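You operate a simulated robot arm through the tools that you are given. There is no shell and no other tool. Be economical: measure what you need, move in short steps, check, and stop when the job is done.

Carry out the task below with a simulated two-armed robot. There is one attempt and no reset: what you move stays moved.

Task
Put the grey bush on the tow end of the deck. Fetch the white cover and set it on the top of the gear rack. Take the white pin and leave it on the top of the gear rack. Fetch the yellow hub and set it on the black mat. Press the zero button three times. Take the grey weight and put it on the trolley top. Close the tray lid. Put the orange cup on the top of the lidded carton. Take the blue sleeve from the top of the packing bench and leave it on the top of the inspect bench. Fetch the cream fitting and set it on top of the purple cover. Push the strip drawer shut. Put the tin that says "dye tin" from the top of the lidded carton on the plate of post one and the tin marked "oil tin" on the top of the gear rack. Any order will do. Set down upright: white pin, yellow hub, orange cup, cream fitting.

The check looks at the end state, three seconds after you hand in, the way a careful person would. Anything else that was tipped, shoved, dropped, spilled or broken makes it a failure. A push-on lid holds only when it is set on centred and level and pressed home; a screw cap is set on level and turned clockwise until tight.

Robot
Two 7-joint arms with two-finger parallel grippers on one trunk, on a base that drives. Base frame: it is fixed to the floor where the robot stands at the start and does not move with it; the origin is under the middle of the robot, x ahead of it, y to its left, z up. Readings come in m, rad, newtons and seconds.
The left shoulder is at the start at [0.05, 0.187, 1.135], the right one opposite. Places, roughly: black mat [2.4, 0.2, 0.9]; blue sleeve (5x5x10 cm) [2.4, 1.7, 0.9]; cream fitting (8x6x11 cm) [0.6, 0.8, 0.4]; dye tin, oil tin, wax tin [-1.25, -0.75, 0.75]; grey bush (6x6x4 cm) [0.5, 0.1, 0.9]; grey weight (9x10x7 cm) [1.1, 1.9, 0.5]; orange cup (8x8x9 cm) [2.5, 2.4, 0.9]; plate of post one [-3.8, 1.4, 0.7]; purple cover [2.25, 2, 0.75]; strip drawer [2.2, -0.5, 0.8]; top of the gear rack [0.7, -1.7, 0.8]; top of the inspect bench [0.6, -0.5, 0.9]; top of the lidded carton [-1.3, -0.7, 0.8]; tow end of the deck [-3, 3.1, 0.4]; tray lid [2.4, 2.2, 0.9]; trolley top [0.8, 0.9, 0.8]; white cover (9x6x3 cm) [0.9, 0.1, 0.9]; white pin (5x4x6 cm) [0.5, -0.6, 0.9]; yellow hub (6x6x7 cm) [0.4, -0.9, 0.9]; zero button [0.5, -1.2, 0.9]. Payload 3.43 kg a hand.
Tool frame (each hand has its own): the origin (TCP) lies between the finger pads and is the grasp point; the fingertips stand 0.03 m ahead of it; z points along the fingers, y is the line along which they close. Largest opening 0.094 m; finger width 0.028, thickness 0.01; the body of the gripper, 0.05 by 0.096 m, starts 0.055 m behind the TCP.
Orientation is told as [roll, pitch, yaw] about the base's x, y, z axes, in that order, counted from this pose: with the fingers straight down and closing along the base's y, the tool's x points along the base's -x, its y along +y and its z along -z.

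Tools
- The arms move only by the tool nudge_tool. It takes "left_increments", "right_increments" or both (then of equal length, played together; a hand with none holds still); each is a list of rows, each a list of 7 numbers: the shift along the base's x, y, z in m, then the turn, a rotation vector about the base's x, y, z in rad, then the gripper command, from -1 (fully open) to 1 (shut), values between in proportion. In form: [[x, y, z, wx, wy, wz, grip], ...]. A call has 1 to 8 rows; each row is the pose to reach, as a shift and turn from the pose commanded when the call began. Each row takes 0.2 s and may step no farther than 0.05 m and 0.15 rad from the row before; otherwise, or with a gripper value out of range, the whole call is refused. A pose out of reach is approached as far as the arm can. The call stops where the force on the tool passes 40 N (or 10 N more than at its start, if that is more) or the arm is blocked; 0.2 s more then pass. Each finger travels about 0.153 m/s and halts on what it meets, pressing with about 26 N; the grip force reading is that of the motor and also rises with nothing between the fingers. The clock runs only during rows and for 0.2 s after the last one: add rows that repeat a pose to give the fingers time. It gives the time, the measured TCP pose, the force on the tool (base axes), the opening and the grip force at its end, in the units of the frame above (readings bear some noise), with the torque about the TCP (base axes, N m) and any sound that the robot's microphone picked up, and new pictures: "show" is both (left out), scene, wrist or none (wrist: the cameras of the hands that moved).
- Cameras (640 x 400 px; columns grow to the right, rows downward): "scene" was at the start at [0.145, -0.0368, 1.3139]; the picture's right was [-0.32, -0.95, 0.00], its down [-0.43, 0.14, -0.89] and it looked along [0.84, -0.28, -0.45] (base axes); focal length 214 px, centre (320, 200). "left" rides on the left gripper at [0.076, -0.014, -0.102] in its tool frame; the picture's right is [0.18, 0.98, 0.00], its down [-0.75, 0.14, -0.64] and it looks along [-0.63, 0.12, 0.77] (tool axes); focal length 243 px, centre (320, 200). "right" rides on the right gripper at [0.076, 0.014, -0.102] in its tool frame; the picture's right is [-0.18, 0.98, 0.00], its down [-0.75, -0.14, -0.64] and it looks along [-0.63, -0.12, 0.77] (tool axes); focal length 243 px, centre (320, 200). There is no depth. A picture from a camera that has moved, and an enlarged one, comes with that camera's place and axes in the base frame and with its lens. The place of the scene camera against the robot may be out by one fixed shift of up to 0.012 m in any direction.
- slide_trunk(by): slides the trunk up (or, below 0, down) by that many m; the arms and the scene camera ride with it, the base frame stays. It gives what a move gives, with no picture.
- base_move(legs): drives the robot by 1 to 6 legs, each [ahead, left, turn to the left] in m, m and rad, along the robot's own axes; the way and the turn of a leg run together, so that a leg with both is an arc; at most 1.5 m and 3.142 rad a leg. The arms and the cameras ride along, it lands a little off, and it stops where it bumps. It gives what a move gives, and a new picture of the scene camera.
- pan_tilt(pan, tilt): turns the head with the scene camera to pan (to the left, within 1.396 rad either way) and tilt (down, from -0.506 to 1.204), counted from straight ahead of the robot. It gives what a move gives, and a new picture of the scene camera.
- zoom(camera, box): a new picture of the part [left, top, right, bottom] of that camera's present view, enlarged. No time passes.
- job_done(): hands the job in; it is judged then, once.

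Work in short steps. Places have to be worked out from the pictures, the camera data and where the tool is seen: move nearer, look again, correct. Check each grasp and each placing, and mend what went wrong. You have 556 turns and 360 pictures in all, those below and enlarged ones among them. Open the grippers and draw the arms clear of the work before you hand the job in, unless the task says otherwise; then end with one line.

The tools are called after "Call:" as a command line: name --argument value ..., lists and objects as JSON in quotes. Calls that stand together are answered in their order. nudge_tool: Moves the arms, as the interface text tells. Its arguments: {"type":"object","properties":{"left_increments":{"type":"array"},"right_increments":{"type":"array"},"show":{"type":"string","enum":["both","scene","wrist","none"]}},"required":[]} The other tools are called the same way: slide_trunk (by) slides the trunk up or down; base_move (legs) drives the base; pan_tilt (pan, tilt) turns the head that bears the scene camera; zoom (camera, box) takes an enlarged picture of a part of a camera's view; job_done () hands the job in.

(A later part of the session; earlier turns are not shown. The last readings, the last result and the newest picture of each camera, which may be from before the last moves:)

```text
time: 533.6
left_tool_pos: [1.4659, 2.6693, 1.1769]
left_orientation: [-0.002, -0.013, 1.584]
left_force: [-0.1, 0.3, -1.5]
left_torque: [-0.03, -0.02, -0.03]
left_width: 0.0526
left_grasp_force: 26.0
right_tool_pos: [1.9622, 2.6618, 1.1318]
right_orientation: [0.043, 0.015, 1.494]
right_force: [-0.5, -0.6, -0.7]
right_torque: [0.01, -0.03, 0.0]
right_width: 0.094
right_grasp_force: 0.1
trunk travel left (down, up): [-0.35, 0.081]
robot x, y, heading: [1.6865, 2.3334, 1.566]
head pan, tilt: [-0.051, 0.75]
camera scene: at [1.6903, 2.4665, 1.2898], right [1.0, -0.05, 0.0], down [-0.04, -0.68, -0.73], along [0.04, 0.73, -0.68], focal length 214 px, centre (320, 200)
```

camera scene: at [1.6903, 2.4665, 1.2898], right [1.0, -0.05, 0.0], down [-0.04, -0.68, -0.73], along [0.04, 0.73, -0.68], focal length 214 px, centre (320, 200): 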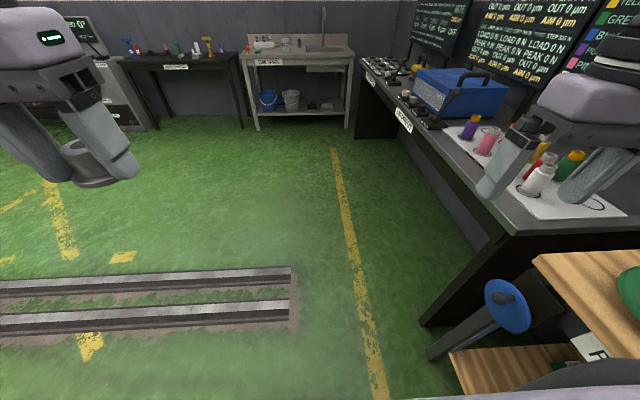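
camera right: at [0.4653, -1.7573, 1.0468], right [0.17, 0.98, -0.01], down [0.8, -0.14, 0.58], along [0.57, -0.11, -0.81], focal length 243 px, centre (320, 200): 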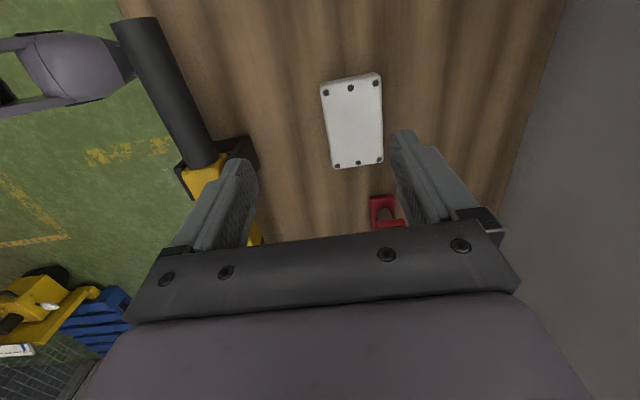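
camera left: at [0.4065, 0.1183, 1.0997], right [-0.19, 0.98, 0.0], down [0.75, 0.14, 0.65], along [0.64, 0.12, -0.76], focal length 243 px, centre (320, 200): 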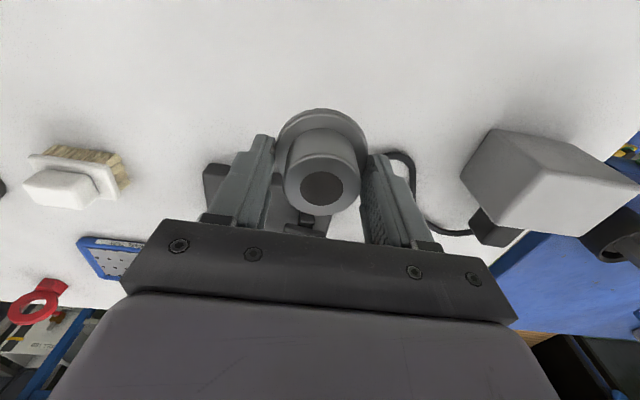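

I tuck the right hand inward so the elbow comes in, then shift right and try the gap east of the rail ends.

Call:
nudge_tool --right_increments '[[-0.04, 0.02, 0, 0, 0, 0, -1], [-0.08, 0.04, 0, 0, 0, 0, -1], [-0.12, 0.05, 0, 0, 0, 0, -1], [-0.16, 0.06, 0, 0, 0, 0, -1]]' --show "none"

Call:
base_move --legs '[[0, -0.16, 0]]'

Call:
base_move --legs '[[0.45, 0, 0]]'

```text
time: 534.6
left_tool_pos: [1.4662, 2.6691, 1.1764]
left_orientation: [-0.003, -0.017, 1.584]
left_force: [-0.1, -0.4, -1.0]
left_torque: [0.03, 0.0, -0.03]
left_width: 0.0529
left_grasp_force: 26.2
right_tool_pos: [1.8165, 2.7145, 1.1312]
right_orientation: [0.042, 0.014, 1.488]
right_force: [-0.4, 0.5, -0.5]
right_torque: [0.03, 0.04, 0.0]
right_width: 0.0941
right_grasp_force: 0.0
right hand out of reach, approached as far as the arm can: row 4
trunk travel left (down, up): [-0.35, 0.081]
robot x, y, heading: [1.6885, 2.3297, 1.567]
head pan, tilt: [-0.051, 0.75]
```

```text
time: 536.0
left_tool_pos: [1.6255, 2.6706, 1.177]
left_orientation: [0.001, -0.014, 1.581]
left_force: [0.1, -0.2, -0.9]
left_torque: [-0.06, -0.01, 0.0]
left_width: 0.0527
left_grasp_force: 25.9
right_tool_pos: [1.9741, 2.7131, 1.1319]
right_orientation: [0.043, 0.014, 1.489]
right_force: [0.9, 0.2, -0.2]
right_torque: [-0.01, 0.01, -0.01]
right_width: 0.094
right_grasp_force: 0.3
trunk travel left (down, up): [-0.35, 0.081]
robot x, y, heading: [1.8423, 2.3313, 1.566]
head pan, tilt: [-0.051, 0.75]
camera scene: at [1.8487, 2.4656, 1.2897], right [1.0, -0.06, 0.0], down [-0.04, -0.68, -0.73], along [0.04, 0.73, -0.68], focal length 214 px, centre (320, 200)
```

scene: 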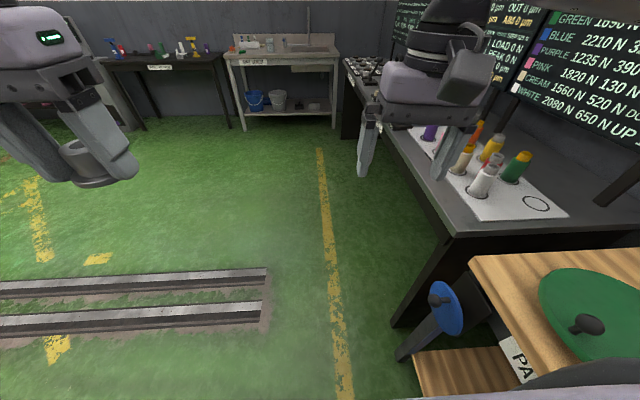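

```text
time: 538.8
left_tool_pos: [1.6272, 3.1298, 1.1762]
left_orientation: [-0.004, -0.015, 1.582]
left_force: [0.3, 0.4, -1.2]
left_torque: [-0.03, -0.02, -0.02]
left_width: 0.0523
left_grasp_force: 25.6
right_tool_pos: [1.9776, 3.1726, 1.1309]
right_orientation: [0.044, 0.014, 1.489]
right_force: [-0.3, 0.2, 0.5]
right_torque: [-0.04, 0.04, 0.0]
right_width: 0.0938
right_grasp_force: 0.0
trunk travel left (down, up): [-0.35, 0.081]
robot x, y, heading: [1.8463, 2.7904, 1.563]
head pan, tilt: [-0.051, 0.75]
camera scene: at [1.8516, 2.9252, 1.2896], right [1.0, -0.06, 0.0], down [-0.04, -0.68, -0.73], along [0.04, 0.73, -0.68], focal length 214 px, centre (320, 200)
```

scene: 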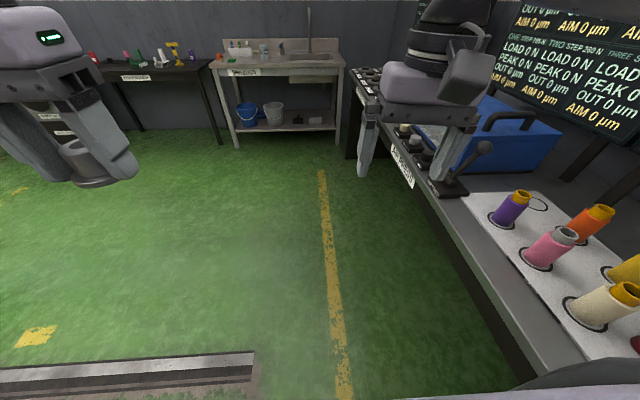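

Call:
base_move --legs '[[0.5, 0, 0], [0.45, 0.05, 0]]'

Call:
base_move --legs '[[0, 0, 1.57]]'

Call:
pan_tilt --pan 0.0 --tilt 0.35

```text
time: 544.0
left_tool_pos: [1.58, 4.0787, 1.1767]
left_orientation: [-0.002, -0.014, 1.59]
left_force: [-0.2, 0.2, -1.4]
left_torque: [-0.01, 0.02, 0.03]
left_width: 0.0526
left_grasp_force: 26.6
right_tool_pos: [1.9293, 4.1257, 1.1313]
right_orientation: [0.043, 0.011, 1.495]
right_force: [-0.6, -0.1, -0.9]
right_torque: [-0.03, 0.01, -0.02]
right_width: 0.0938
right_grasp_force: 0.1
trunk travel left (down, up): [-0.35, 0.081]
robot x, y, heading: [1.799, 3.7423, 1.57]
head pan, tilt: [-0.051, 0.75]
camera scene: at [1.8044, 3.8767, 1.2896], right [1.0, -0.05, 0.0], down [-0.04, -0.68, -0.73], along [0.04, 0.73, -0.68], focal length 214 px, centre (320, 200)
```

scene: 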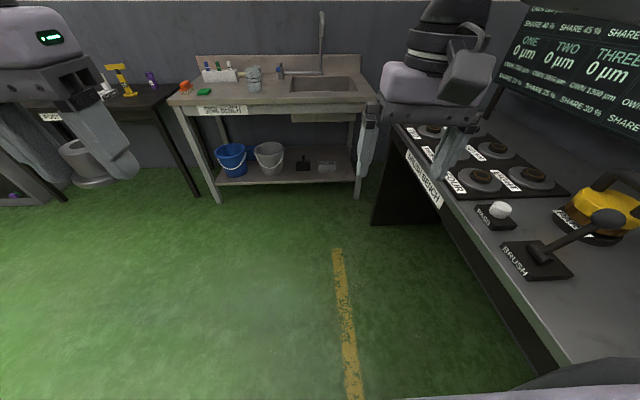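

```text
time: 548.3
left_tool_pos: [1.4627, 3.5217, 1.1762]
left_orientation: [-0.002, -0.014, -3.124]
left_force: [-0.5, -0.2, -0.7]
left_torque: [0.01, -0.01, 0.02]
left_width: 0.0525
left_grasp_force: 26.0
right_tool_pos: [1.4179, 3.8714, 1.1299]
right_orientation: [0.043, 0.014, 3.067]
right_force: [0.4, -0.4, -0.1]
right_torque: [-0.01, 0.0, 0.04]
right_width: 0.0939
right_grasp_force: 0.1
trunk travel left (down, up): [-0.35, 0.081]
robot x, y, heading: [1.8023, 3.7408, 3.144]
head pan, tilt: [-0.051, 0.75]
camera scene: at [1.659, 3.7393, 1.2897], right [0.05, 1.0, 0.0], down [0.68, -0.03, -0.73], along [-0.73, 0.04, -0.68], focal length 214 px, centre (320, 200)
```

scene: 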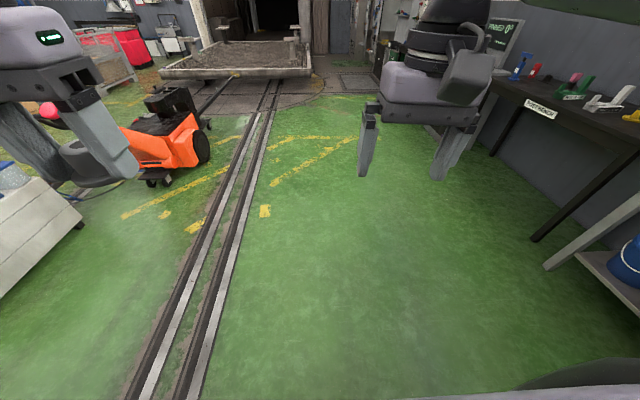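

```text
time: 549.1
left_tool_pos: [1.4641, 3.5219, 1.1762]
left_orientation: [-0.001, -0.015, -3.121]
left_force: [0.3, 0.4, -1.5]
left_torque: [0.01, 0.01, -0.02]
left_width: 0.0526
left_grasp_force: 25.6
right_tool_pos: [1.4182, 3.8709, 1.131]
right_orientation: [0.043, 0.011, 3.066]
right_force: [-0.2, 0.4, -0.6]
right_torque: [-0.02, -0.04, -0.03]
right_width: 0.094
right_grasp_force: 0.0
trunk travel left (down, up): [-0.35, 0.081]
robot x, y, heading: [1.7996, 3.7404, 3.14]
head pan, tilt: [0.0, 0.351]
camera scene: at [1.6486, 3.7352, 1.3253], right [0.0, 1.0, 0.0], down [0.34, 0.0, -0.94], along [-0.94, 0.0, -0.34], focal length 214 px, centre (320, 200)
```

scene: 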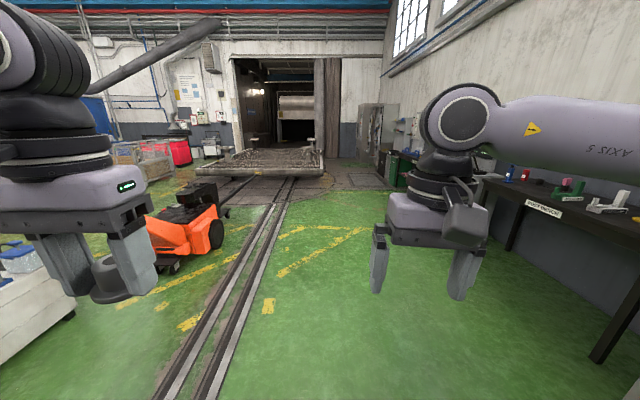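

The way west is clear. I drive toward the deck's tow end.

Call:
base_move --legs '[[1.5, 0, 0], [1.4, 0, 0], [0.9, 0, 0]]'

Call:
pan_tilt --pan 0.3 --tilt 0.6

```text
time: 567.4
left_tool_pos: [-2.3127, 3.5132, 1.1766]
left_orientation: [-0.001, -0.016, -3.113]
left_force: [0.6, 0.8, -0.9]
left_torque: [-0.01, -0.04, 0.03]
left_width: 0.0526
left_grasp_force: 26.1
right_tool_pos: [-2.362, 3.8621, 1.1308]
right_orientation: [0.045, 0.013, 3.077]
right_force: [0.5, 0.1, -0.4]
right_torque: [-0.02, -0.02, 0.01]
right_width: 0.0944
right_grasp_force: 0.0
trunk travel left (down, up): [-0.35, 0.081]
robot x, y, heading: [-1.9785, 3.7344, -3.132]
head pan, tilt: [0.0, 0.351]
camera scene: at [-2.1311, 3.7281, 1.3253], right [-0.01, 1.0, 0.0], down [0.34, 0.0, -0.94], along [-0.94, -0.01, -0.34], focal length 214 px, centre (320, 200)
```

scene: 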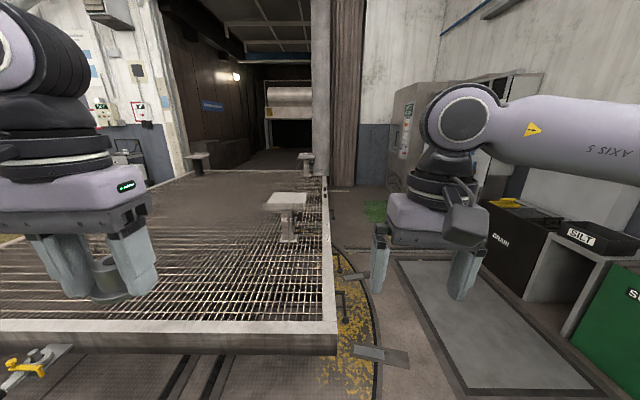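

```text
time: 568.2
left_tool_pos: [-2.3143, 3.511, 1.1767]
left_orientation: [0.0, -0.014, -3.112]
left_force: [-0.4, -0.8, -0.5]
left_torque: [-0.02, -0.01, 0.01]
left_width: 0.0524
left_grasp_force: 25.3
right_tool_pos: [-2.362, 3.8612, 1.1313]
right_orientation: [0.042, 0.012, 3.075]
right_force: [-1.1, 1.4, -0.8]
right_torque: [0.01, -0.01, -0.03]
right_width: 0.0936
right_grasp_force: 0.1
trunk travel left (down, up): [-0.35, 0.081]
robot x, y, heading: [-1.9761, 3.7378, -3.129]
head pan, tilt: [0.3, 0.6]
camera scene: at [-2.122, 3.7021, 1.3026], right [-0.3, 0.95, 0.0], down [0.54, 0.17, -0.83], along [-0.79, -0.25, -0.56], focal length 214 px, centre (320, 200)
```

scene: 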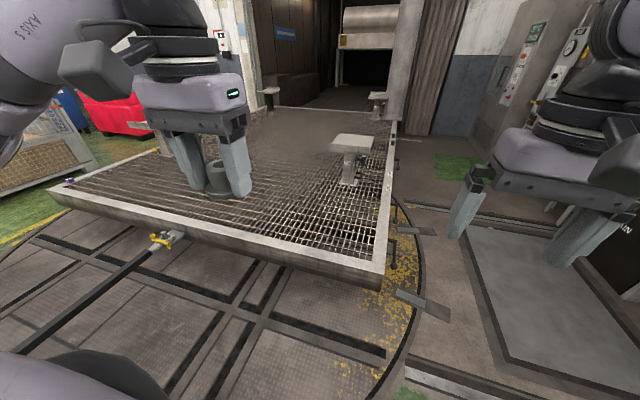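

The deck's NE corner is at (-2.83, 3.8). I move closer at x ≈ -2.35 and south to y ≈ 3.36.

Call:
base_move --legs '[[0.35, 0, 0]]'

Call:
base_move --legs '[[0, 0.36, 0]]'

```text
time: 570.4
left_tool_pos: [-2.6546, 3.5119, 1.1761]
left_orientation: [-0.002, -0.014, -3.118]
left_force: [-1.3, -0.4, -0.9]
left_torque: [-0.02, 0.0, -0.01]
left_width: 0.0523
left_grasp_force: 26.6
right_tool_pos: [-2.702, 3.8615, 1.1302]
right_orientation: [0.043, 0.013, 3.07]
right_force: [0.8, -0.5, -0.3]
right_torque: [-0.03, 0.0, 0.04]
right_width: 0.0941
right_grasp_force: 0.1
trunk travel left (down, up): [-0.35, 0.081]
robot x, y, heading: [-2.3191, 3.7333, -3.137]
head pan, tilt: [0.3, 0.6]
camera scene: at [-2.4624, 3.7007, 1.3025], right [-0.3, 0.95, 0.0], down [0.54, 0.17, -0.82], along [-0.79, -0.25, -0.57], focal length 214 px, centre (320, 200)
```

scene: 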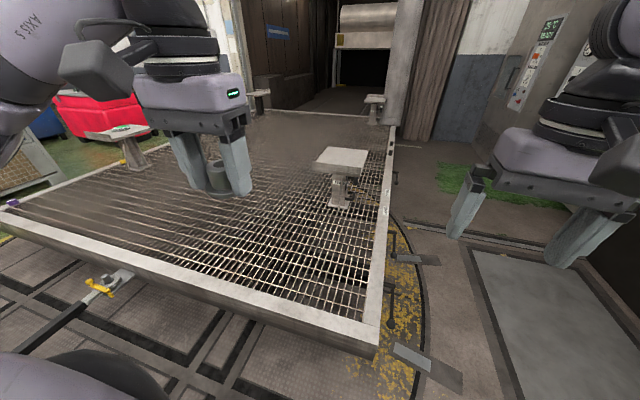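

```text
time: 572.8
left_tool_pos: [-2.6494, 3.142, 1.1759]
left_orientation: [-0.002, -0.016, -3.111]
left_force: [-0.1, 0.2, -1.5]
left_torque: [0.01, 0.02, 0.03]
left_width: 0.0524
left_grasp_force: 25.9
right_tool_pos: [-2.6992, 3.4917, 1.1311]
right_orientation: [0.041, 0.011, 3.08]
right_force: [0.5, 0.0, -0.2]
right_torque: [0.01, 0.03, 0.01]
right_width: 0.0943
right_grasp_force: 0.2
trunk travel left (down, up): [-0.35, 0.081]
robot x, y, heading: [-2.3134, 3.3673, -3.129]
head pan, tilt: [0.3, 0.6]
camera scene: at [-2.4588, 3.3321, 1.3026], right [-0.31, 0.95, 0.0], down [0.54, 0.17, -0.82], along [-0.79, -0.25, -0.57], focal length 214 px, centre (320, 200)
```

scene: 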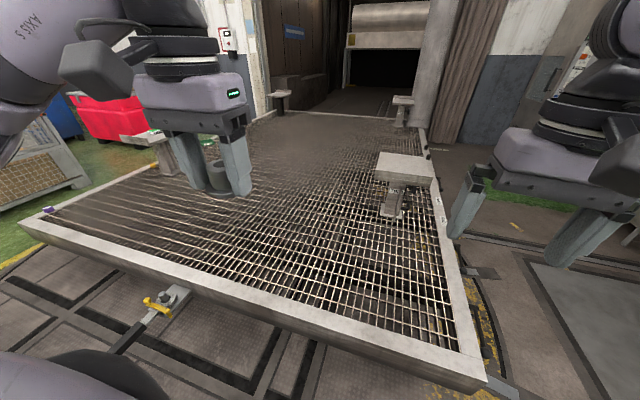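

Call:
zoom --camera "scene" --box '[240, 230, 400, 330]'

```text
4.00 times, centred on (320, 280) of scene
camera zoom: at [-2.4588, 3.3321, 1.3026], right [-0.31, 0.95, 0.0], down [0.54, 0.17, -0.82], along [-0.79, -0.25, -0.57], focal length 858 px, centre (320, -120)
```

zoom: 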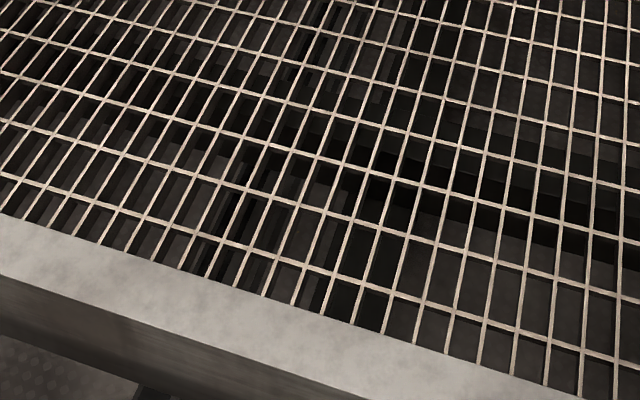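

The grating has open bars, but the frame band (x ≈ -2.93..-2.86) is solid; I'll set the bush there near y = 3.12. I move in slightly and lower the trunk.

Call:
base_move --legs '[[0.06, 0, 0]]'

Call:
slide_trunk --by -0.33

Call:
nudge_tool --left_increments '[[-0.03, 0, -0.03, 0, 0, 0, 1], [-0.06, -0.005, -0.06, 0, 0, 0, 1], [-0.09, -0.01, -0.09, 0, 0, 0, 1], [-0.12, -0.015, -0.12, 0, 0, 0, 1], [-0.15, -0.02, -0.15, 0, 0, 0, 1], [-0.17, -0.02, -0.19, 0, 0, 0, 1], [-0.18, -0.02, -0.23, 0, 0, 0, 1], [-0.185, -0.02, -0.27, 0, 0, 0, 1]]' --show "both"

```text
time: 573.7
left_tool_pos: [-2.7096, 3.1417, 1.1767]
left_orientation: [-0.003, -0.014, -3.111]
left_force: [-0.2, 0.2, -1.3]
left_torque: [-0.02, -0.06, 0.0]
left_width: 0.0523
left_grasp_force: 25.7
right_tool_pos: [-2.7613, 3.4907, 1.1299]
right_orientation: [0.043, 0.013, 3.081]
right_force: [0.1, 0.8, -0.2]
right_torque: [-0.02, -0.01, -0.05]
right_width: 0.0938
right_grasp_force: 0.1
trunk travel left (down, up): [-0.35, 0.081]
robot x, y, heading: [-2.3746, 3.3654, -3.133]
head pan, tilt: [0.3, 0.6]
camera scene: at [-2.5189, 3.3317, 1.3025], right [-0.31, 0.95, 0.0], down [0.54, 0.17, -0.82], along [-0.78, -0.25, -0.57], focal length 214 px, centre (320, 200)
```

scene: 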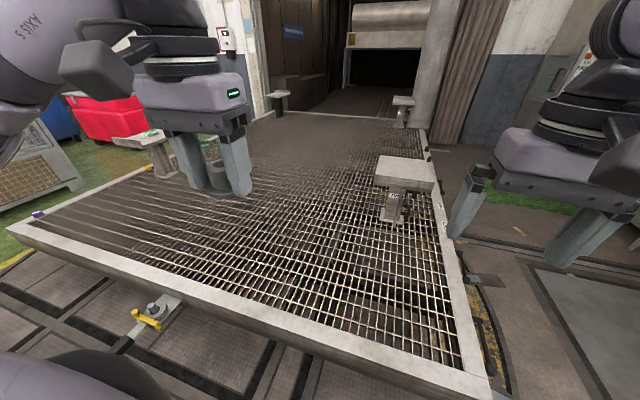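

```text
time: 577.0
left_tool_pos: [-2.7091, 3.1418, 0.8468]
left_orientation: [-0.003, -0.018, -3.111]
left_force: [0.5, -0.6, -1.1]
left_torque: [0.01, 0.01, 0.01]
left_width: 0.0526
left_grasp_force: 26.0
right_tool_pos: [-2.7586, 3.4894, 0.8002]
right_orientation: [0.044, 0.013, 3.08]
right_force: [-0.1, -0.3, 0.1]
right_torque: [-0.02, 0.04, 0.01]
right_width: 0.0942
right_grasp_force: 0.1
trunk travel left (down, up): [-0.02, 0.411]
robot x, y, heading: [-2.3774, 3.366, -3.124]
head pan, tilt: [0.3, 0.6]
```

```text
time: 578.8
left_tool_pos: [-2.8943, 3.1221, 0.5779]
left_orientation: [-0.001, -0.017, -3.109]
left_force: [0.2, 0.8, -0.4]
left_torque: [0.01, 0.04, 0.03]
left_width: 0.0527
left_grasp_force: 26.2
right_tool_pos: [-2.7588, 3.4904, 0.8009]
right_orientation: [0.044, 0.013, 3.08]
right_force: [0.4, 0.5, 0.1]
right_torque: [-0.03, 0.03, 0.01]
right_width: 0.094
right_grasp_force: 0.1
trunk travel left (down, up): [-0.02, 0.411]
robot x, y, heading: [-2.3782, 3.3687, -3.122]
head pan, tilt: [0.3, 0.6]
camera scene: at [-2.5179, 3.3317, 0.9726], right [-0.31, 0.95, 0.0], down [0.54, 0.17, -0.83], along [-0.78, -0.25, -0.56], focal length 214 px, centre (320, 200)
camera left: at [-2.8178, 3.1375, 0.6793], right [0.21, -0.98, 0.0], down [-0.74, -0.16, 0.65], along [-0.64, -0.14, -0.76], focal length 243 px, centre (320, 200)
```

scene: 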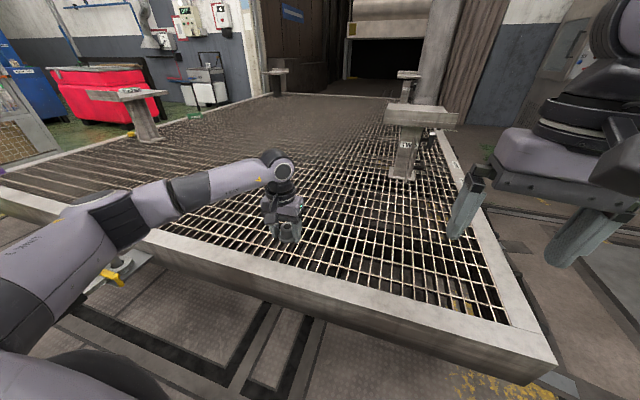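
left: 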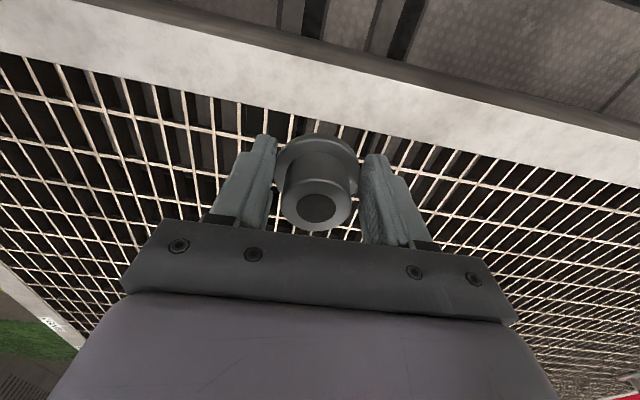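

The frame band is x -2.929..-2.858 and the bush is right over its centre line. I descend.

Call:
nudge_tool --left_increments '[[-0.001, 0, -0.04, 0, 0, 0, 1], [-0.001, 0, -0.08, 0, 0, 0, 1], [-0.001, 0, -0.11, 0, 0, 0, 1], [-0.001, 0, -0.12, 0, 0, 0, 1]]' --show "wrist"

```text
time: 579.8
left_tool_pos: [-2.8962, 3.1207, 0.4553]
left_orientation: [0.0, -0.015, -3.11]
left_force: [-0.3, -0.6, -0.9]
left_torque: [0.0, -0.02, -0.01]
left_width: 0.0524
left_grasp_force: 25.1
right_tool_pos: [-2.7605, 3.4911, 0.8008]
right_orientation: [0.043, 0.013, 3.082]
right_force: [0.3, -0.6, -0.2]
right_torque: [-0.03, 0.05, 0.0]
right_width: 0.094
right_grasp_force: 0.1
trunk travel left (down, up): [-0.02, 0.411]
robot x, y, heading: [-2.374, 3.3661, -3.128]
head pan, tilt: [0.3, 0.6]
camera left: at [-2.8195, 3.1376, 0.5576], right [0.21, -0.98, 0.0], down [-0.74, -0.16, 0.65], along [-0.64, -0.14, -0.76], focal length 243 px, centre (320, 200)
```

left: 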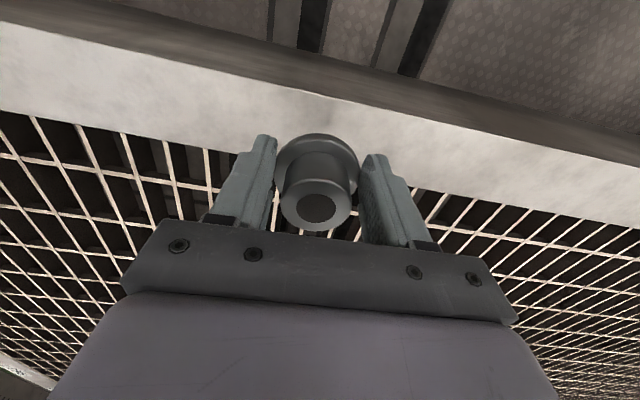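

Call:
nudge_tool --left_increments '[[0.003, 0, -0.008, 0, 0, 0, 1], [0.003, 0, -0.014, 0, 0, 0, 1], [0.003, 0, -0.02, 0, 0, 0, 1], [0.003, 0, -0.026, 0, 0, 0, 1], [0.003, 0, -0.032, 0, 0, 0, 1]]' --show "none"

```text
time: 581.0
left_tool_pos: [-2.8923, 3.1205, 0.4245]
left_orientation: [0.0, -0.016, -3.11]
left_force: [0.1, -1.0, -1.7]
left_torque: [-0.02, -0.02, -0.02]
left_width: 0.0523
left_grasp_force: 25.9
right_tool_pos: [-2.7596, 3.4907, 0.8019]
right_orientation: [0.043, 0.012, 3.08]
right_force: [0.3, 0.2, -0.4]
right_torque: [0.0, 0.02, 0.01]
right_width: 0.094
right_grasp_force: 0.1
trunk travel left (down, up): [-0.02, 0.411]
robot x, y, heading: [-2.3762, 3.3649, -3.124]
head pan, tilt: [0.3, 0.6]
```

Call:
nudge_tool --left_increments '[[0, 0, -0.006, 0, 0, 0, 1], [0, 0, -0.012, 0, 0, 0, 1], [0, 0, -0.018, 0, 0, 0, 1], [0, 0, -0.024, 0, 0, 0, 1]]' --show "wrist"

```text
time: 582.0
left_tool_pos: [-2.892, 3.1226, 0.3999]
left_orientation: [0.001, -0.017, -3.111]
left_force: [1.0, -0.7, -1.5]
left_torque: [0.01, -0.01, 0.02]
left_width: 0.0526
left_grasp_force: 25.7
right_tool_pos: [-2.7592, 3.49, 0.8019]
right_orientation: [0.044, 0.01, 3.079]
right_force: [0.5, 0.3, 0.0]
right_torque: [0.0, 0.01, 0.03]
right_width: 0.0938
right_grasp_force: 0.0
trunk travel left (down, up): [-0.02, 0.411]
robot x, y, heading: [-2.3766, 3.3646, -3.125]
head pan, tilt: [0.3, 0.6]
camera left: at [-2.8144, 3.1378, 0.5021], right [0.22, -0.98, 0.0], down [-0.74, -0.17, 0.65], along [-0.64, -0.14, -0.76], focal length 243 px, centre (320, 200)
```

left: 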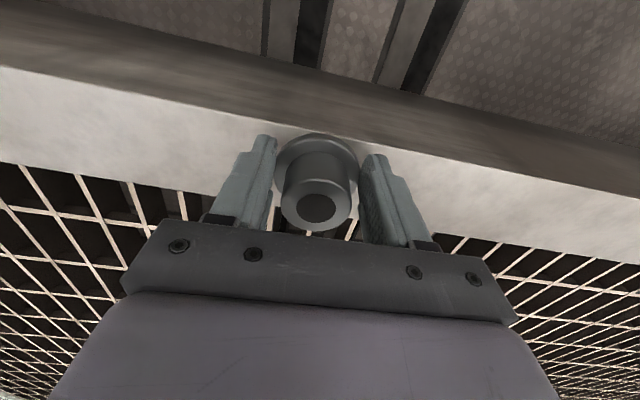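

Re-triangulating gives the frame at z ≈ 0.365, x -2.941..-2.874. I lift slightly, shift 16 mm inward, and continue down.

Call:
nudge_tool --left_increments '[[0, 0, 0.01, 0, 0, 0, 1], [-0.014, 0, 0.01, 0, 0, 0, 1], [-0.014, 0, 0.0, 0, 0, 0, 1], [-0.014, 0, -0.006, 0, 0, 0, 1], [-0.014, 0, -0.012, 0, 0, 0, 1], [-0.014, 0, -0.018, 0, 0, 0, 1]]' --show "wrist"

```text
time: 583.5
left_tool_pos: [-2.9097, 3.1215, 0.391]
left_orientation: [-0.002, -0.022, -3.107]
left_force: [8.6, -1.6, 19.4]
left_torque: [-0.61, -0.53, 0.25]
left_width: 0.0524
left_grasp_force: 26.3
right_tool_pos: [-2.7577, 3.4925, 0.8009]
right_orientation: [0.045, 0.014, 3.083]
right_force: [0.3, -0.3, 0.7]
right_torque: [0.01, 0.01, 0.01]
right_width: 0.0939
right_grasp_force: 0.1
trunk travel left (down, up): [-0.02, 0.411]
robot x, y, heading: [-2.3756, 3.3632, -3.13]
head pan, tilt: [0.3, 0.6]
stopped in row 6 (left hand): the force on the tool passed its limit (the readings are from after the stop); the commanded pose is now the measured one
camera left: at [-2.8311, 3.138, 0.4915], right [0.22, -0.98, -0.01], down [-0.73, -0.17, 0.66], along [-0.64, -0.14, -0.75], focal length 243 px, centre (320, 200)
```

left: 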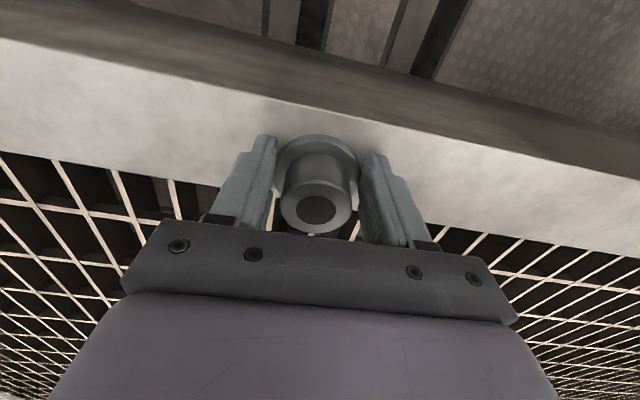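

Contact on the frame; the flange is inside both edges. I release.

Call:
nudge_tool --left_increments '[[0, 0, 0.002, 0, 0, 0, 0.5], [0, 0, 0.002, 0, 0, 0, -0.5], [0, 0, 0.002, 0, 0, 0, -1], [0, 0, 0.002, 0, 0, 0, -1], [0, 0, 0.045, 0, 0, 0, -1], [0, 0, 0.09, 0, 0, 0, -1], [0.03, 0, 0.13, 0, 0, 0, -1]]' --show "both"

```text
time: 585.1
left_tool_pos: [-2.8768, 3.1214, 0.518]
left_orientation: [-0.001, -0.02, -3.109]
left_force: [0.7, 0.5, -0.6]
left_torque: [0.01, 0.03, 0.02]
left_width: 0.094
left_grasp_force: 0.1
right_tool_pos: [-2.7597, 3.4906, 0.801]
right_orientation: [0.044, 0.011, 3.079]
right_force: [-0.1, 0.4, -0.4]
right_torque: [0.0, -0.01, 0.0]
right_width: 0.0941
right_grasp_force: 0.1
trunk travel left (down, up): [-0.02, 0.411]
robot x, y, heading: [-2.3727, 3.3652, -3.127]
head pan, tilt: [0.3, 0.6]
camera scene: at [-2.5178, 3.3316, 0.9725], right [-0.31, 0.95, 0.0], down [0.54, 0.17, -0.82], along [-0.78, -0.25, -0.57], focal length 214 px, centre (320, 200)
camera left: at [-2.8003, 3.1375, 0.62], right [0.22, -0.98, -0.01], down [-0.74, -0.17, 0.66], along [-0.64, -0.14, -0.75], focal length 243 px, centre (320, 200)
```

scene: 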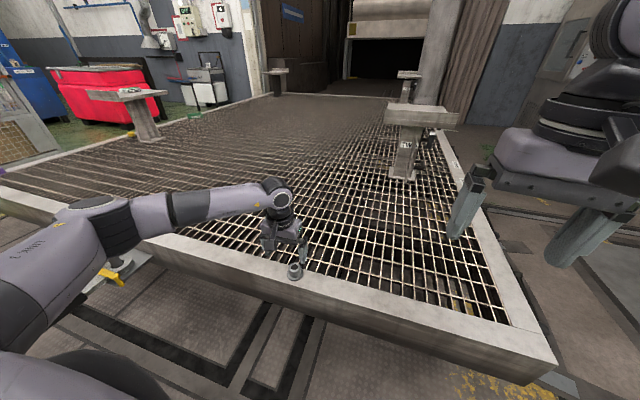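
left: 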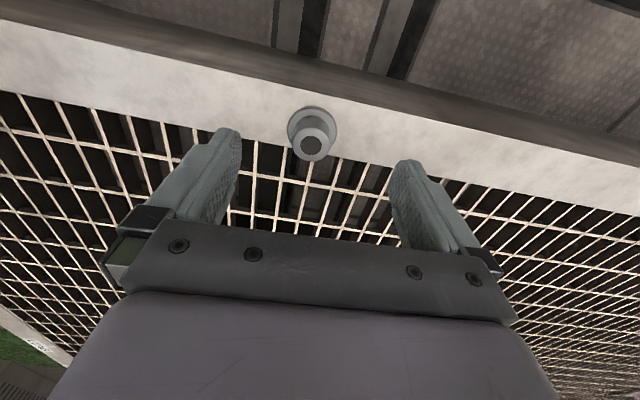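

The bush sits on the tow-end frame. I raise the arms and drive back east along the north corridor.

Call:
nudge_tool --left_increments '[[0.04, 0, 0.03, 0, 0, 0, -1], [0.08, 0, 0.06, 0, 0, 0, -1], [0.12, 0, 0.1, 0, 0, 0, -1], [0.15, 0, 0.14, 0, 0, 0, -1], [0.17, 0, 0.18, 0, 0, 0, -1], [0.18, 0, 0.22, 0, 0, 0, -1], [0.18, 0, 0.26, 0, 0, 0, -1], [0.18, 0, 0.3, 0, 0, 0, -1]]' --show "none"

Call:
slide_trunk --by 0.33

Call:
base_move --legs '[[-0.05, 0, 0], [0, -0.37, 0], [-0.6, 0, 0], [0, 0, 3.14]]'

```text
refused: row 3 steps farther than a row can; nothing moved
```

```text
time: 588.3
left_tool_pos: [-2.8778, 3.1224, 0.8485]
left_orientation: [-0.002, -0.019, -3.11]
left_force: [-1.3, -0.5, 0.3]
left_torque: [0.0, -0.02, 0.02]
left_width: 0.0939
left_grasp_force: 0.1
right_tool_pos: [-2.7588, 3.4904, 1.1313]
right_orientation: [0.045, 0.012, 3.08]
right_force: [0.6, 0.5, 0.4]
right_torque: [0.04, 0.01, 0.0]
right_width: 0.0942
right_grasp_force: 0.0
trunk travel left (down, up): [-0.35, 0.081]
robot x, y, heading: [-2.3746, 3.3703, -3.123]
head pan, tilt: [0.3, 0.6]
```

```text
time: 601.5
left_tool_pos: [-1.2105, 3.9659, 0.848]
left_orientation: [-0.001, -0.021, -0.017]
left_force: [0.0, 0.9, -0.8]
left_torque: [0.01, 0.01, -0.01]
left_width: 0.0938
left_grasp_force: 0.0
right_tool_pos: [-1.3461, 3.604, 1.1296]
right_orientation: [0.044, 0.013, -0.109]
right_force: [0.9, 0.4, 0.3]
right_torque: [-0.04, 0.01, -0.01]
right_width: 0.0941
right_grasp_force: 0.0
trunk travel left (down, up): [-0.35, 0.081]
robot x, y, heading: [-1.7275, 3.743, -0.035]
head pan, tilt: [0.3, 0.6]
camera scene: at [-1.5812, 3.7586, 1.3026], right [0.26, -0.96, 0.0], down [-0.55, -0.15, -0.83], along [0.8, 0.22, -0.56], focal length 214 px, centre (320, 200)
```

scene: 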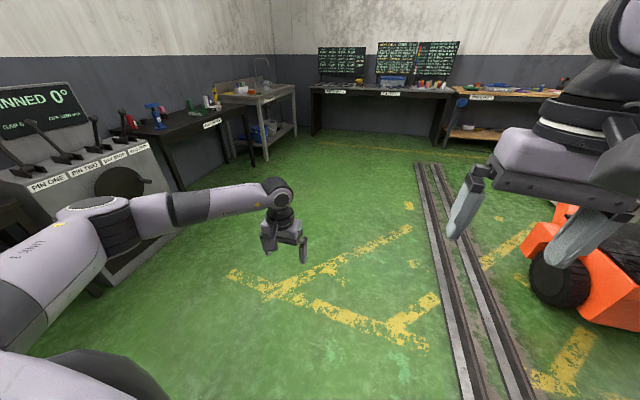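

Call:
nudge_tool --left_increments '[[-0.02, 0, 0.04, 0, 0, 0, -1], [-0.04, 0, 0.08, 0, 0, 0, -1], [-0.06, 0, 0.12, 0, 0, 0, -1], [-0.08, -0.01, 0.16, 0, 0, 0, -1], [-0.1, -0.02, 0.2, 0, 0, 0, -1], [-0.12, -0.03, 0.24, 0, 0, 0, -1], [-0.14, -0.04, 0.28, 0, 0, 0, -1], [-0.16, -0.05, 0.31, 0, 0, 0, -1]]' --show "none"

Call:
base_move --legs '[[0, 0, 0.035], [1.5, 0, 0], [1.5, 0, 0], [0.55, 0, 0]]'

```text
time: 603.3
left_tool_pos: [-1.3707, 3.9171, 1.1592]
left_orientation: [-0.002, -0.02, -0.016]
left_force: [-0.3, 0.9, -0.9]
left_torque: [0.02, -0.01, 0.0]
left_width: 0.0939
left_grasp_force: 0.0
right_tool_pos: [-1.3471, 3.6034, 1.1302]
right_orientation: [0.042, 0.013, -0.11]
right_force: [0.3, 1.1, -0.3]
right_torque: [0.01, 0.0, -0.01]
right_width: 0.0935
right_grasp_force: 0.0
trunk travel left (down, up): [-0.35, 0.081]
robot x, y, heading: [-1.7214, 3.7467, -0.031]
head pan, tilt: [0.3, 0.6]
```

```text
time: 620.9
left_tool_pos: [2.1764, 3.8886, 1.1573]
left_orientation: [-0.004, -0.021, 0.003]
left_force: [0.4, -0.4, 0.1]
left_torque: [0.0, 0.02, 0.01]
left_width: 0.0943
left_grasp_force: 0.1
right_tool_pos: [2.2055, 3.5741, 1.1305]
right_orientation: [0.043, 0.013, -0.089]
right_force: [0.2, 1.0, -0.3]
right_torque: [0.01, 0.02, 0.04]
right_width: 0.0939
right_grasp_force: 0.1
trunk travel left (down, up): [-0.35, 0.081]
robot x, y, heading: [1.8272, 3.7065, -0.018]
head pan, tilt: [0.3, 0.6]
camera scene: at [1.9689, 3.7249, 1.3025], right [0.28, -0.96, 0.0], down [-0.54, -0.16, -0.82], along [0.79, 0.23, -0.57], focal length 214 px, centre (320, 200)
```

scene: 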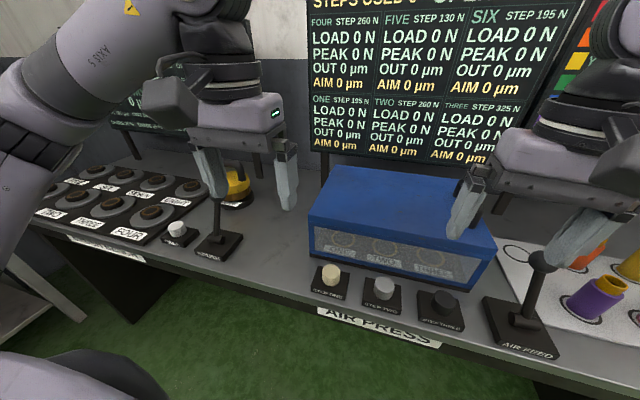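

I back away from the levers before turning south.

Call:
base_move --legs '[[-0.25, 0, 0], [0, 0, -1.552]]'

Call:
base_move --legs '[[0, 0.26, 0]]'

```text
time: 626.5
left_tool_pos: [1.7697, 3.3684, 1.1584]
left_orientation: [-0.003, -0.022, -1.524]
left_force: [0.3, 0.3, -0.2]
left_torque: [0.03, -0.01, 0.02]
left_width: 0.0941
left_grasp_force: 0.0
right_tool_pos: [1.4586, 3.3268, 1.1311]
right_orientation: [0.043, 0.011, -1.616]
right_force: [0.0, 0.6, 0.6]
right_torque: [0.04, -0.02, -0.05]
right_width: 0.0941
right_grasp_force: 0.0
trunk travel left (down, up): [-0.35, 0.081]
robot x, y, heading: [1.5738, 3.7094, -1.538]
head pan, tilt: [0.3, 0.6]
camera scene: at [1.6062, 3.5622, 1.3026], right [-0.95, -0.32, 0.0], down [-0.18, 0.53, -0.83], along [0.27, -0.78, -0.56], focal length 214 px, centre (320, 200)
```

scene: 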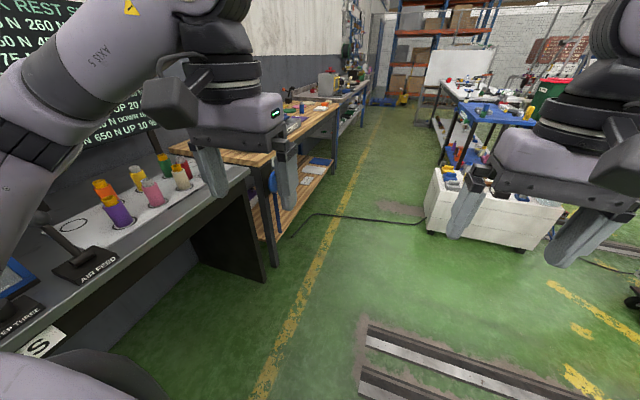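

```text
time: 628.3
left_tool_pos: [2.0291, 3.3764, 1.1582]
left_orientation: [-0.003, -0.02, -1.522]
left_force: [0.5, 0.1, 0.1]
left_torque: [0.0, 0.0, 0.01]
left_width: 0.0939
left_grasp_force: 0.0
right_tool_pos: [1.7174, 3.3329, 1.1304]
right_orientation: [0.04, 0.014, -1.615]
right_force: [0.5, 1.2, -0.4]
right_torque: [-0.03, 0.0, -0.01]
right_width: 0.0939
right_grasp_force: 0.0
trunk travel left (down, up): [-0.35, 0.081]
robot x, y, heading: [1.8335, 3.7198, -1.545]
head pan, tilt: [0.3, 0.6]
camera scene: at [1.8647, 3.5701, 1.3026], right [-0.95, -0.33, 0.0], down [-0.18, 0.53, -0.82], along [0.27, -0.78, -0.57], focal length 214 px, centre (320, 200)
```

scene: 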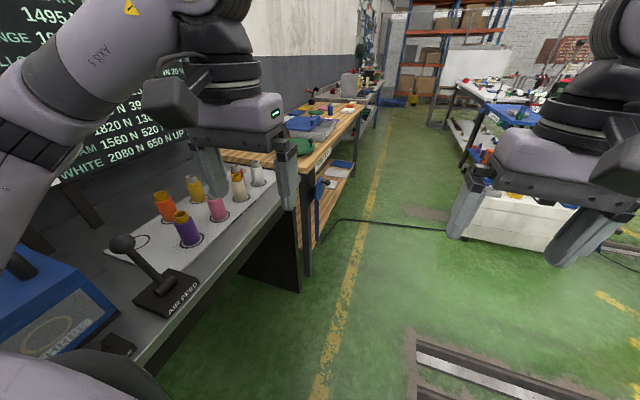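

Call:
nudge_tool --left_increments '[[-0.03, 0, 0, 0, 0, 0, -1], [-0.06, 0, 0, 0, 0, 0, -1], [-0.07, 0, 0, 0, 0, 0, -1]]' --right_increments '[[-0.03, 0, 0, 0, 0, 0, -1], [-0.06, 0, 0, 0, 0, 0, -1], [-0.08, 0, 0, 0, 0, 0.06, -1]]' --show "none"

Call:
base_move --legs '[[0.5, 0, -0.025], [0.5, 0, 0]]'

Call:
base_move --legs '[[0.4, 0, 0], [0, -0.12, 0], [0.4, 0, 0]]'

```text
time: 629.1
left_tool_pos: [1.9577, 3.3778, 1.1569]
left_orientation: [-0.005, -0.021, -1.519]
left_force: [0.1, 0.3, 0.7]
left_torque: [-0.01, -0.03, -0.02]
left_width: 0.0939
left_grasp_force: 0.0
right_tool_pos: [1.6366, 3.333, 1.1312]
right_orientation: [0.043, 0.012, -1.552]
right_force: [1.0, 1.2, -0.6]
right_torque: [-0.01, 0.0, 0.0]
right_width: 0.0941
right_grasp_force: 0.1
trunk travel left (down, up): [-0.35, 0.081]
robot x, y, heading: [1.8305, 3.7174, -1.541]
head pan, tilt: [0.3, 0.6]
```

```text
time: 634.6
left_tool_pos: [1.9581, 2.3689, 1.1574]
left_orientation: [-0.005, -0.022, -1.544]
left_force: [0.2, -0.1, -0.3]
left_torque: [0.02, -0.02, 0.02]
left_width: 0.094
left_grasp_force: 0.1
right_tool_pos: [1.6376, 2.3323, 1.1315]
right_orientation: [0.043, 0.011, -1.577]
right_force: [0.2, 0.0, -0.9]
right_torque: [0.0, 0.04, -0.04]
right_width: 0.094
right_grasp_force: 0.1
trunk travel left (down, up): [-0.35, 0.081]
robot x, y, heading: [1.8456, 2.7128, -1.564]
head pan, tilt: [0.3, 0.6]
camera scene: at [1.8693, 2.5644, 1.3025], right [-0.95, -0.3, 0.0], down [-0.17, 0.54, -0.82], along [0.25, -0.79, -0.57], focal length 214 px, centre (320, 200)
```

scene: 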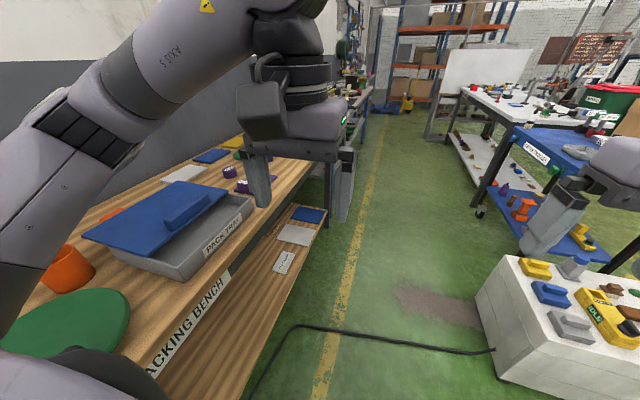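

```text
time: 640.1
left_tool_pos: [1.8465, 1.5558, 1.1584]
left_orientation: [-0.002, -0.021, -1.544]
left_force: [-1.0, -0.6, -0.5]
left_torque: [-0.03, 0.01, 0.01]
left_width: 0.0939
left_grasp_force: 0.0
right_tool_pos: [1.5238, 1.5205, 1.1306]
right_orientation: [0.044, 0.012, -1.576]
right_force: [-0.5, 0.8, -0.9]
right_torque: [0.0, -0.01, -0.01]
right_width: 0.0941
right_grasp_force: 0.1
trunk travel left (down, up): [-0.35, 0.081]
robot x, y, heading: [1.728, 1.9011, -1.556]
head pan, tilt: [0.3, 0.6]
camera scene: at [1.7565, 1.7513, 1.3025], right [-0.95, -0.3, 0.0], down [-0.17, 0.54, -0.82], along [0.25, -0.79, -0.57], focal length 214 px, centre (320, 200)
```

scene: 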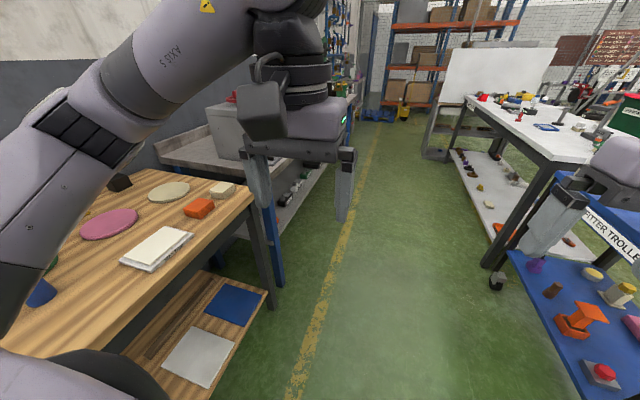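

Now I face the packing bench to inspect the tray lid and the other items.

Call:
base_move --legs '[[-0.2, 0, 0], [0, 0, 1.556]]'

Call:
pan_tilt --pan 0.0 --tilt 0.7

```text
time: 645.5
left_tool_pos: [2.0745, 2.2131, 1.1585]
left_orientation: [-0.003, -0.02, 0.014]
left_force: [0.2, 0.1, -0.2]
left_torque: [-0.01, -0.01, 0.02]
left_width: 0.0943
left_grasp_force: 0.1
right_tool_pos: [2.1084, 1.8897, 1.1309]
right_orientation: [0.043, 0.013, -0.017]
right_force: [1.0, 0.2, 0.3]
right_torque: [-0.03, 0.01, -0.04]
right_width: 0.0939
right_grasp_force: 0.1
trunk travel left (down, up): [-0.35, 0.081]
robot x, y, heading: [1.7253, 2.0987, -0.003]
head pan, tilt: [0.3, 0.6]
camera scene: at [1.8706, 2.1179, 1.3026], right [0.29, -0.96, 0.0], down [-0.54, -0.17, -0.83], along [0.79, 0.24, -0.56], focal length 214 px, centre (320, 200)
```

scene: 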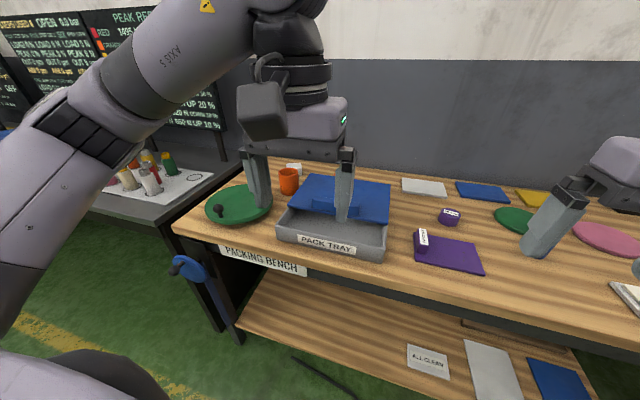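

```text
time: 646.3
left_tool_pos: [2.0737, 2.2136, 1.1578]
left_orientation: [-0.002, -0.022, 0.016]
left_force: [0.6, -0.1, -0.8]
left_torque: [0.02, -0.01, -0.01]
left_width: 0.0939
left_grasp_force: 0.2
right_tool_pos: [2.108, 1.8901, 1.1314]
right_orientation: [0.043, 0.012, -0.018]
right_force: [0.4, 0.6, -0.4]
right_torque: [0.0, -0.02, -0.02]
right_width: 0.0939
right_grasp_force: 0.1
trunk travel left (down, up): [-0.35, 0.081]
robot x, y, heading: [1.7274, 2.0993, -0.003]
head pan, tilt: [0.0, 0.7]
camera scene: at [1.871, 2.0918, 1.294], right [0.0, -1.0, 0.0], down [-0.64, 0.0, -0.77], along [0.77, 0.0, -0.64], focal length 214 px, centre (320, 200)
```

scene: 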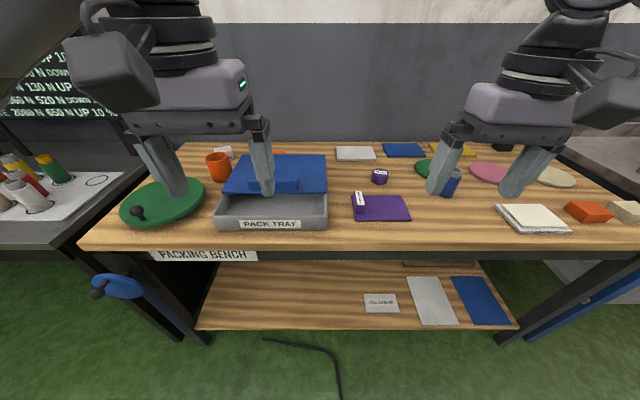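

Call:
zoom --camera "scene" --box '[100, 130, 420, 270]'

```text
2.00 times, centred on (260, 200) of scene
camera zoom: at [1.871, 2.0918, 1.294], right [0.0, -1.0, 0.0], down [-0.64, 0.0, -0.77], along [0.77, 0.0, -0.64], focal length 429 px, centre (440, 200)
```

zoom: 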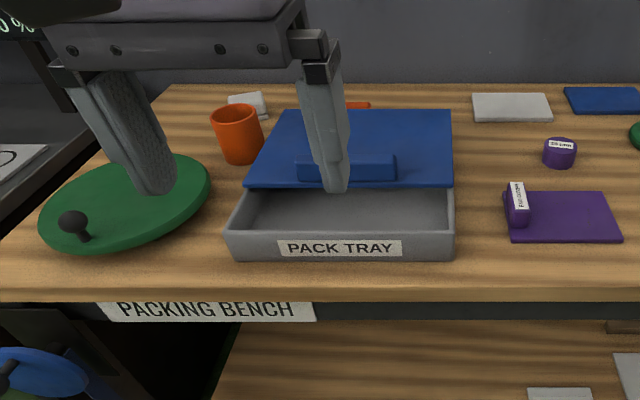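

The tray lid is a blue sliding plate shifted back by ~8 cm, with a handle bar at its front edge. I'll hook behind the handle with the left hand and pull it closed.

Call:
base_move --legs '[[0, -0.12, 0], [0.12, 0, 0]]'

Call:
nudge_tool --left_increments '[[0.03, 0.03, 0, 0, 0, 0, -1], [0.06, 0.06, 0, 0, 0, 0, -1], [0.09, 0.09, -0.02, 0, 0, 0, -1], [0.12, 0.12, -0.04, 0, 0, 0, -1], [0.15, 0.135, -0.06, 0, 0, -0.015, -1]]' --show "wrist"

```text
time: 648.4
left_tool_pos: [2.1937, 2.0935, 1.1562]
left_orientation: [-0.003, -0.019, 0.019]
left_force: [1.2, -0.5, -0.1]
left_torque: [0.01, 0.01, 0.02]
left_width: 0.094
left_grasp_force: 0.1
right_tool_pos: [2.2289, 1.7699, 1.1306]
right_orientation: [0.043, 0.013, -0.017]
right_force: [0.2, -0.1, -0.1]
right_torque: [-0.02, 0.0, 0.0]
right_width: 0.0941
right_grasp_force: 0.1
trunk travel left (down, up): [-0.35, 0.081]
robot x, y, heading: [1.8476, 1.975, 0.002]
head pan, tilt: [0.0, 0.7]
camera scene: at [1.9911, 1.971, 1.2938], right [0.0, -1.0, 0.0], down [-0.64, 0.0, -0.76], along [0.76, 0.0, -0.64], focal length 214 px, centre (320, 200)
```

scene: 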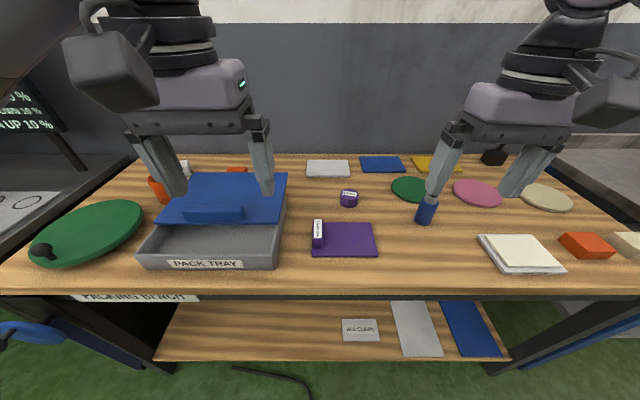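

```text
time: 649.6
left_tool_pos: [2.344, 2.2265, 1.097]
left_orientation: [-0.003, -0.021, 0.001]
left_force: [0.6, 0.2, 0.0]
left_torque: [0.0, -0.01, -0.01]
left_width: 0.0942
left_grasp_force: 0.1
right_tool_pos: [2.2275, 1.7697, 1.1313]
right_orientation: [0.043, 0.012, -0.015]
right_force: [0.1, 0.1, 0.2]
right_torque: [-0.02, 0.0, 0.02]
right_width: 0.0939
right_grasp_force: 0.1
trunk travel left (down, up): [-0.35, 0.081]
robot x, y, heading: [1.8493, 1.9783, -0.001]
head pan, tilt: [0.0, 0.7]
camera left: at [2.265, 2.2128, 1.1978], right [-0.19, 0.98, -0.01], down [0.74, 0.14, 0.66], along [0.65, 0.12, -0.75], focal length 243 px, centre (320, 200)
```

left: 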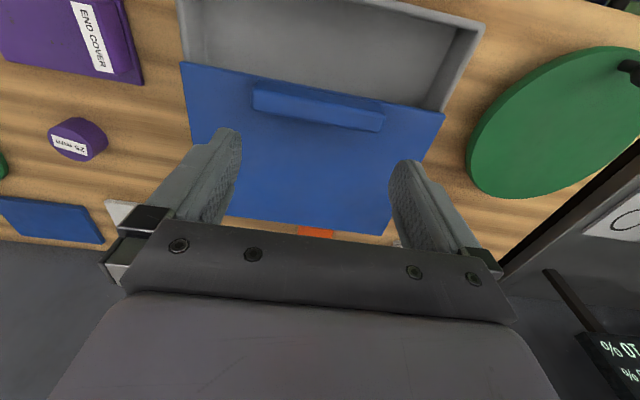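

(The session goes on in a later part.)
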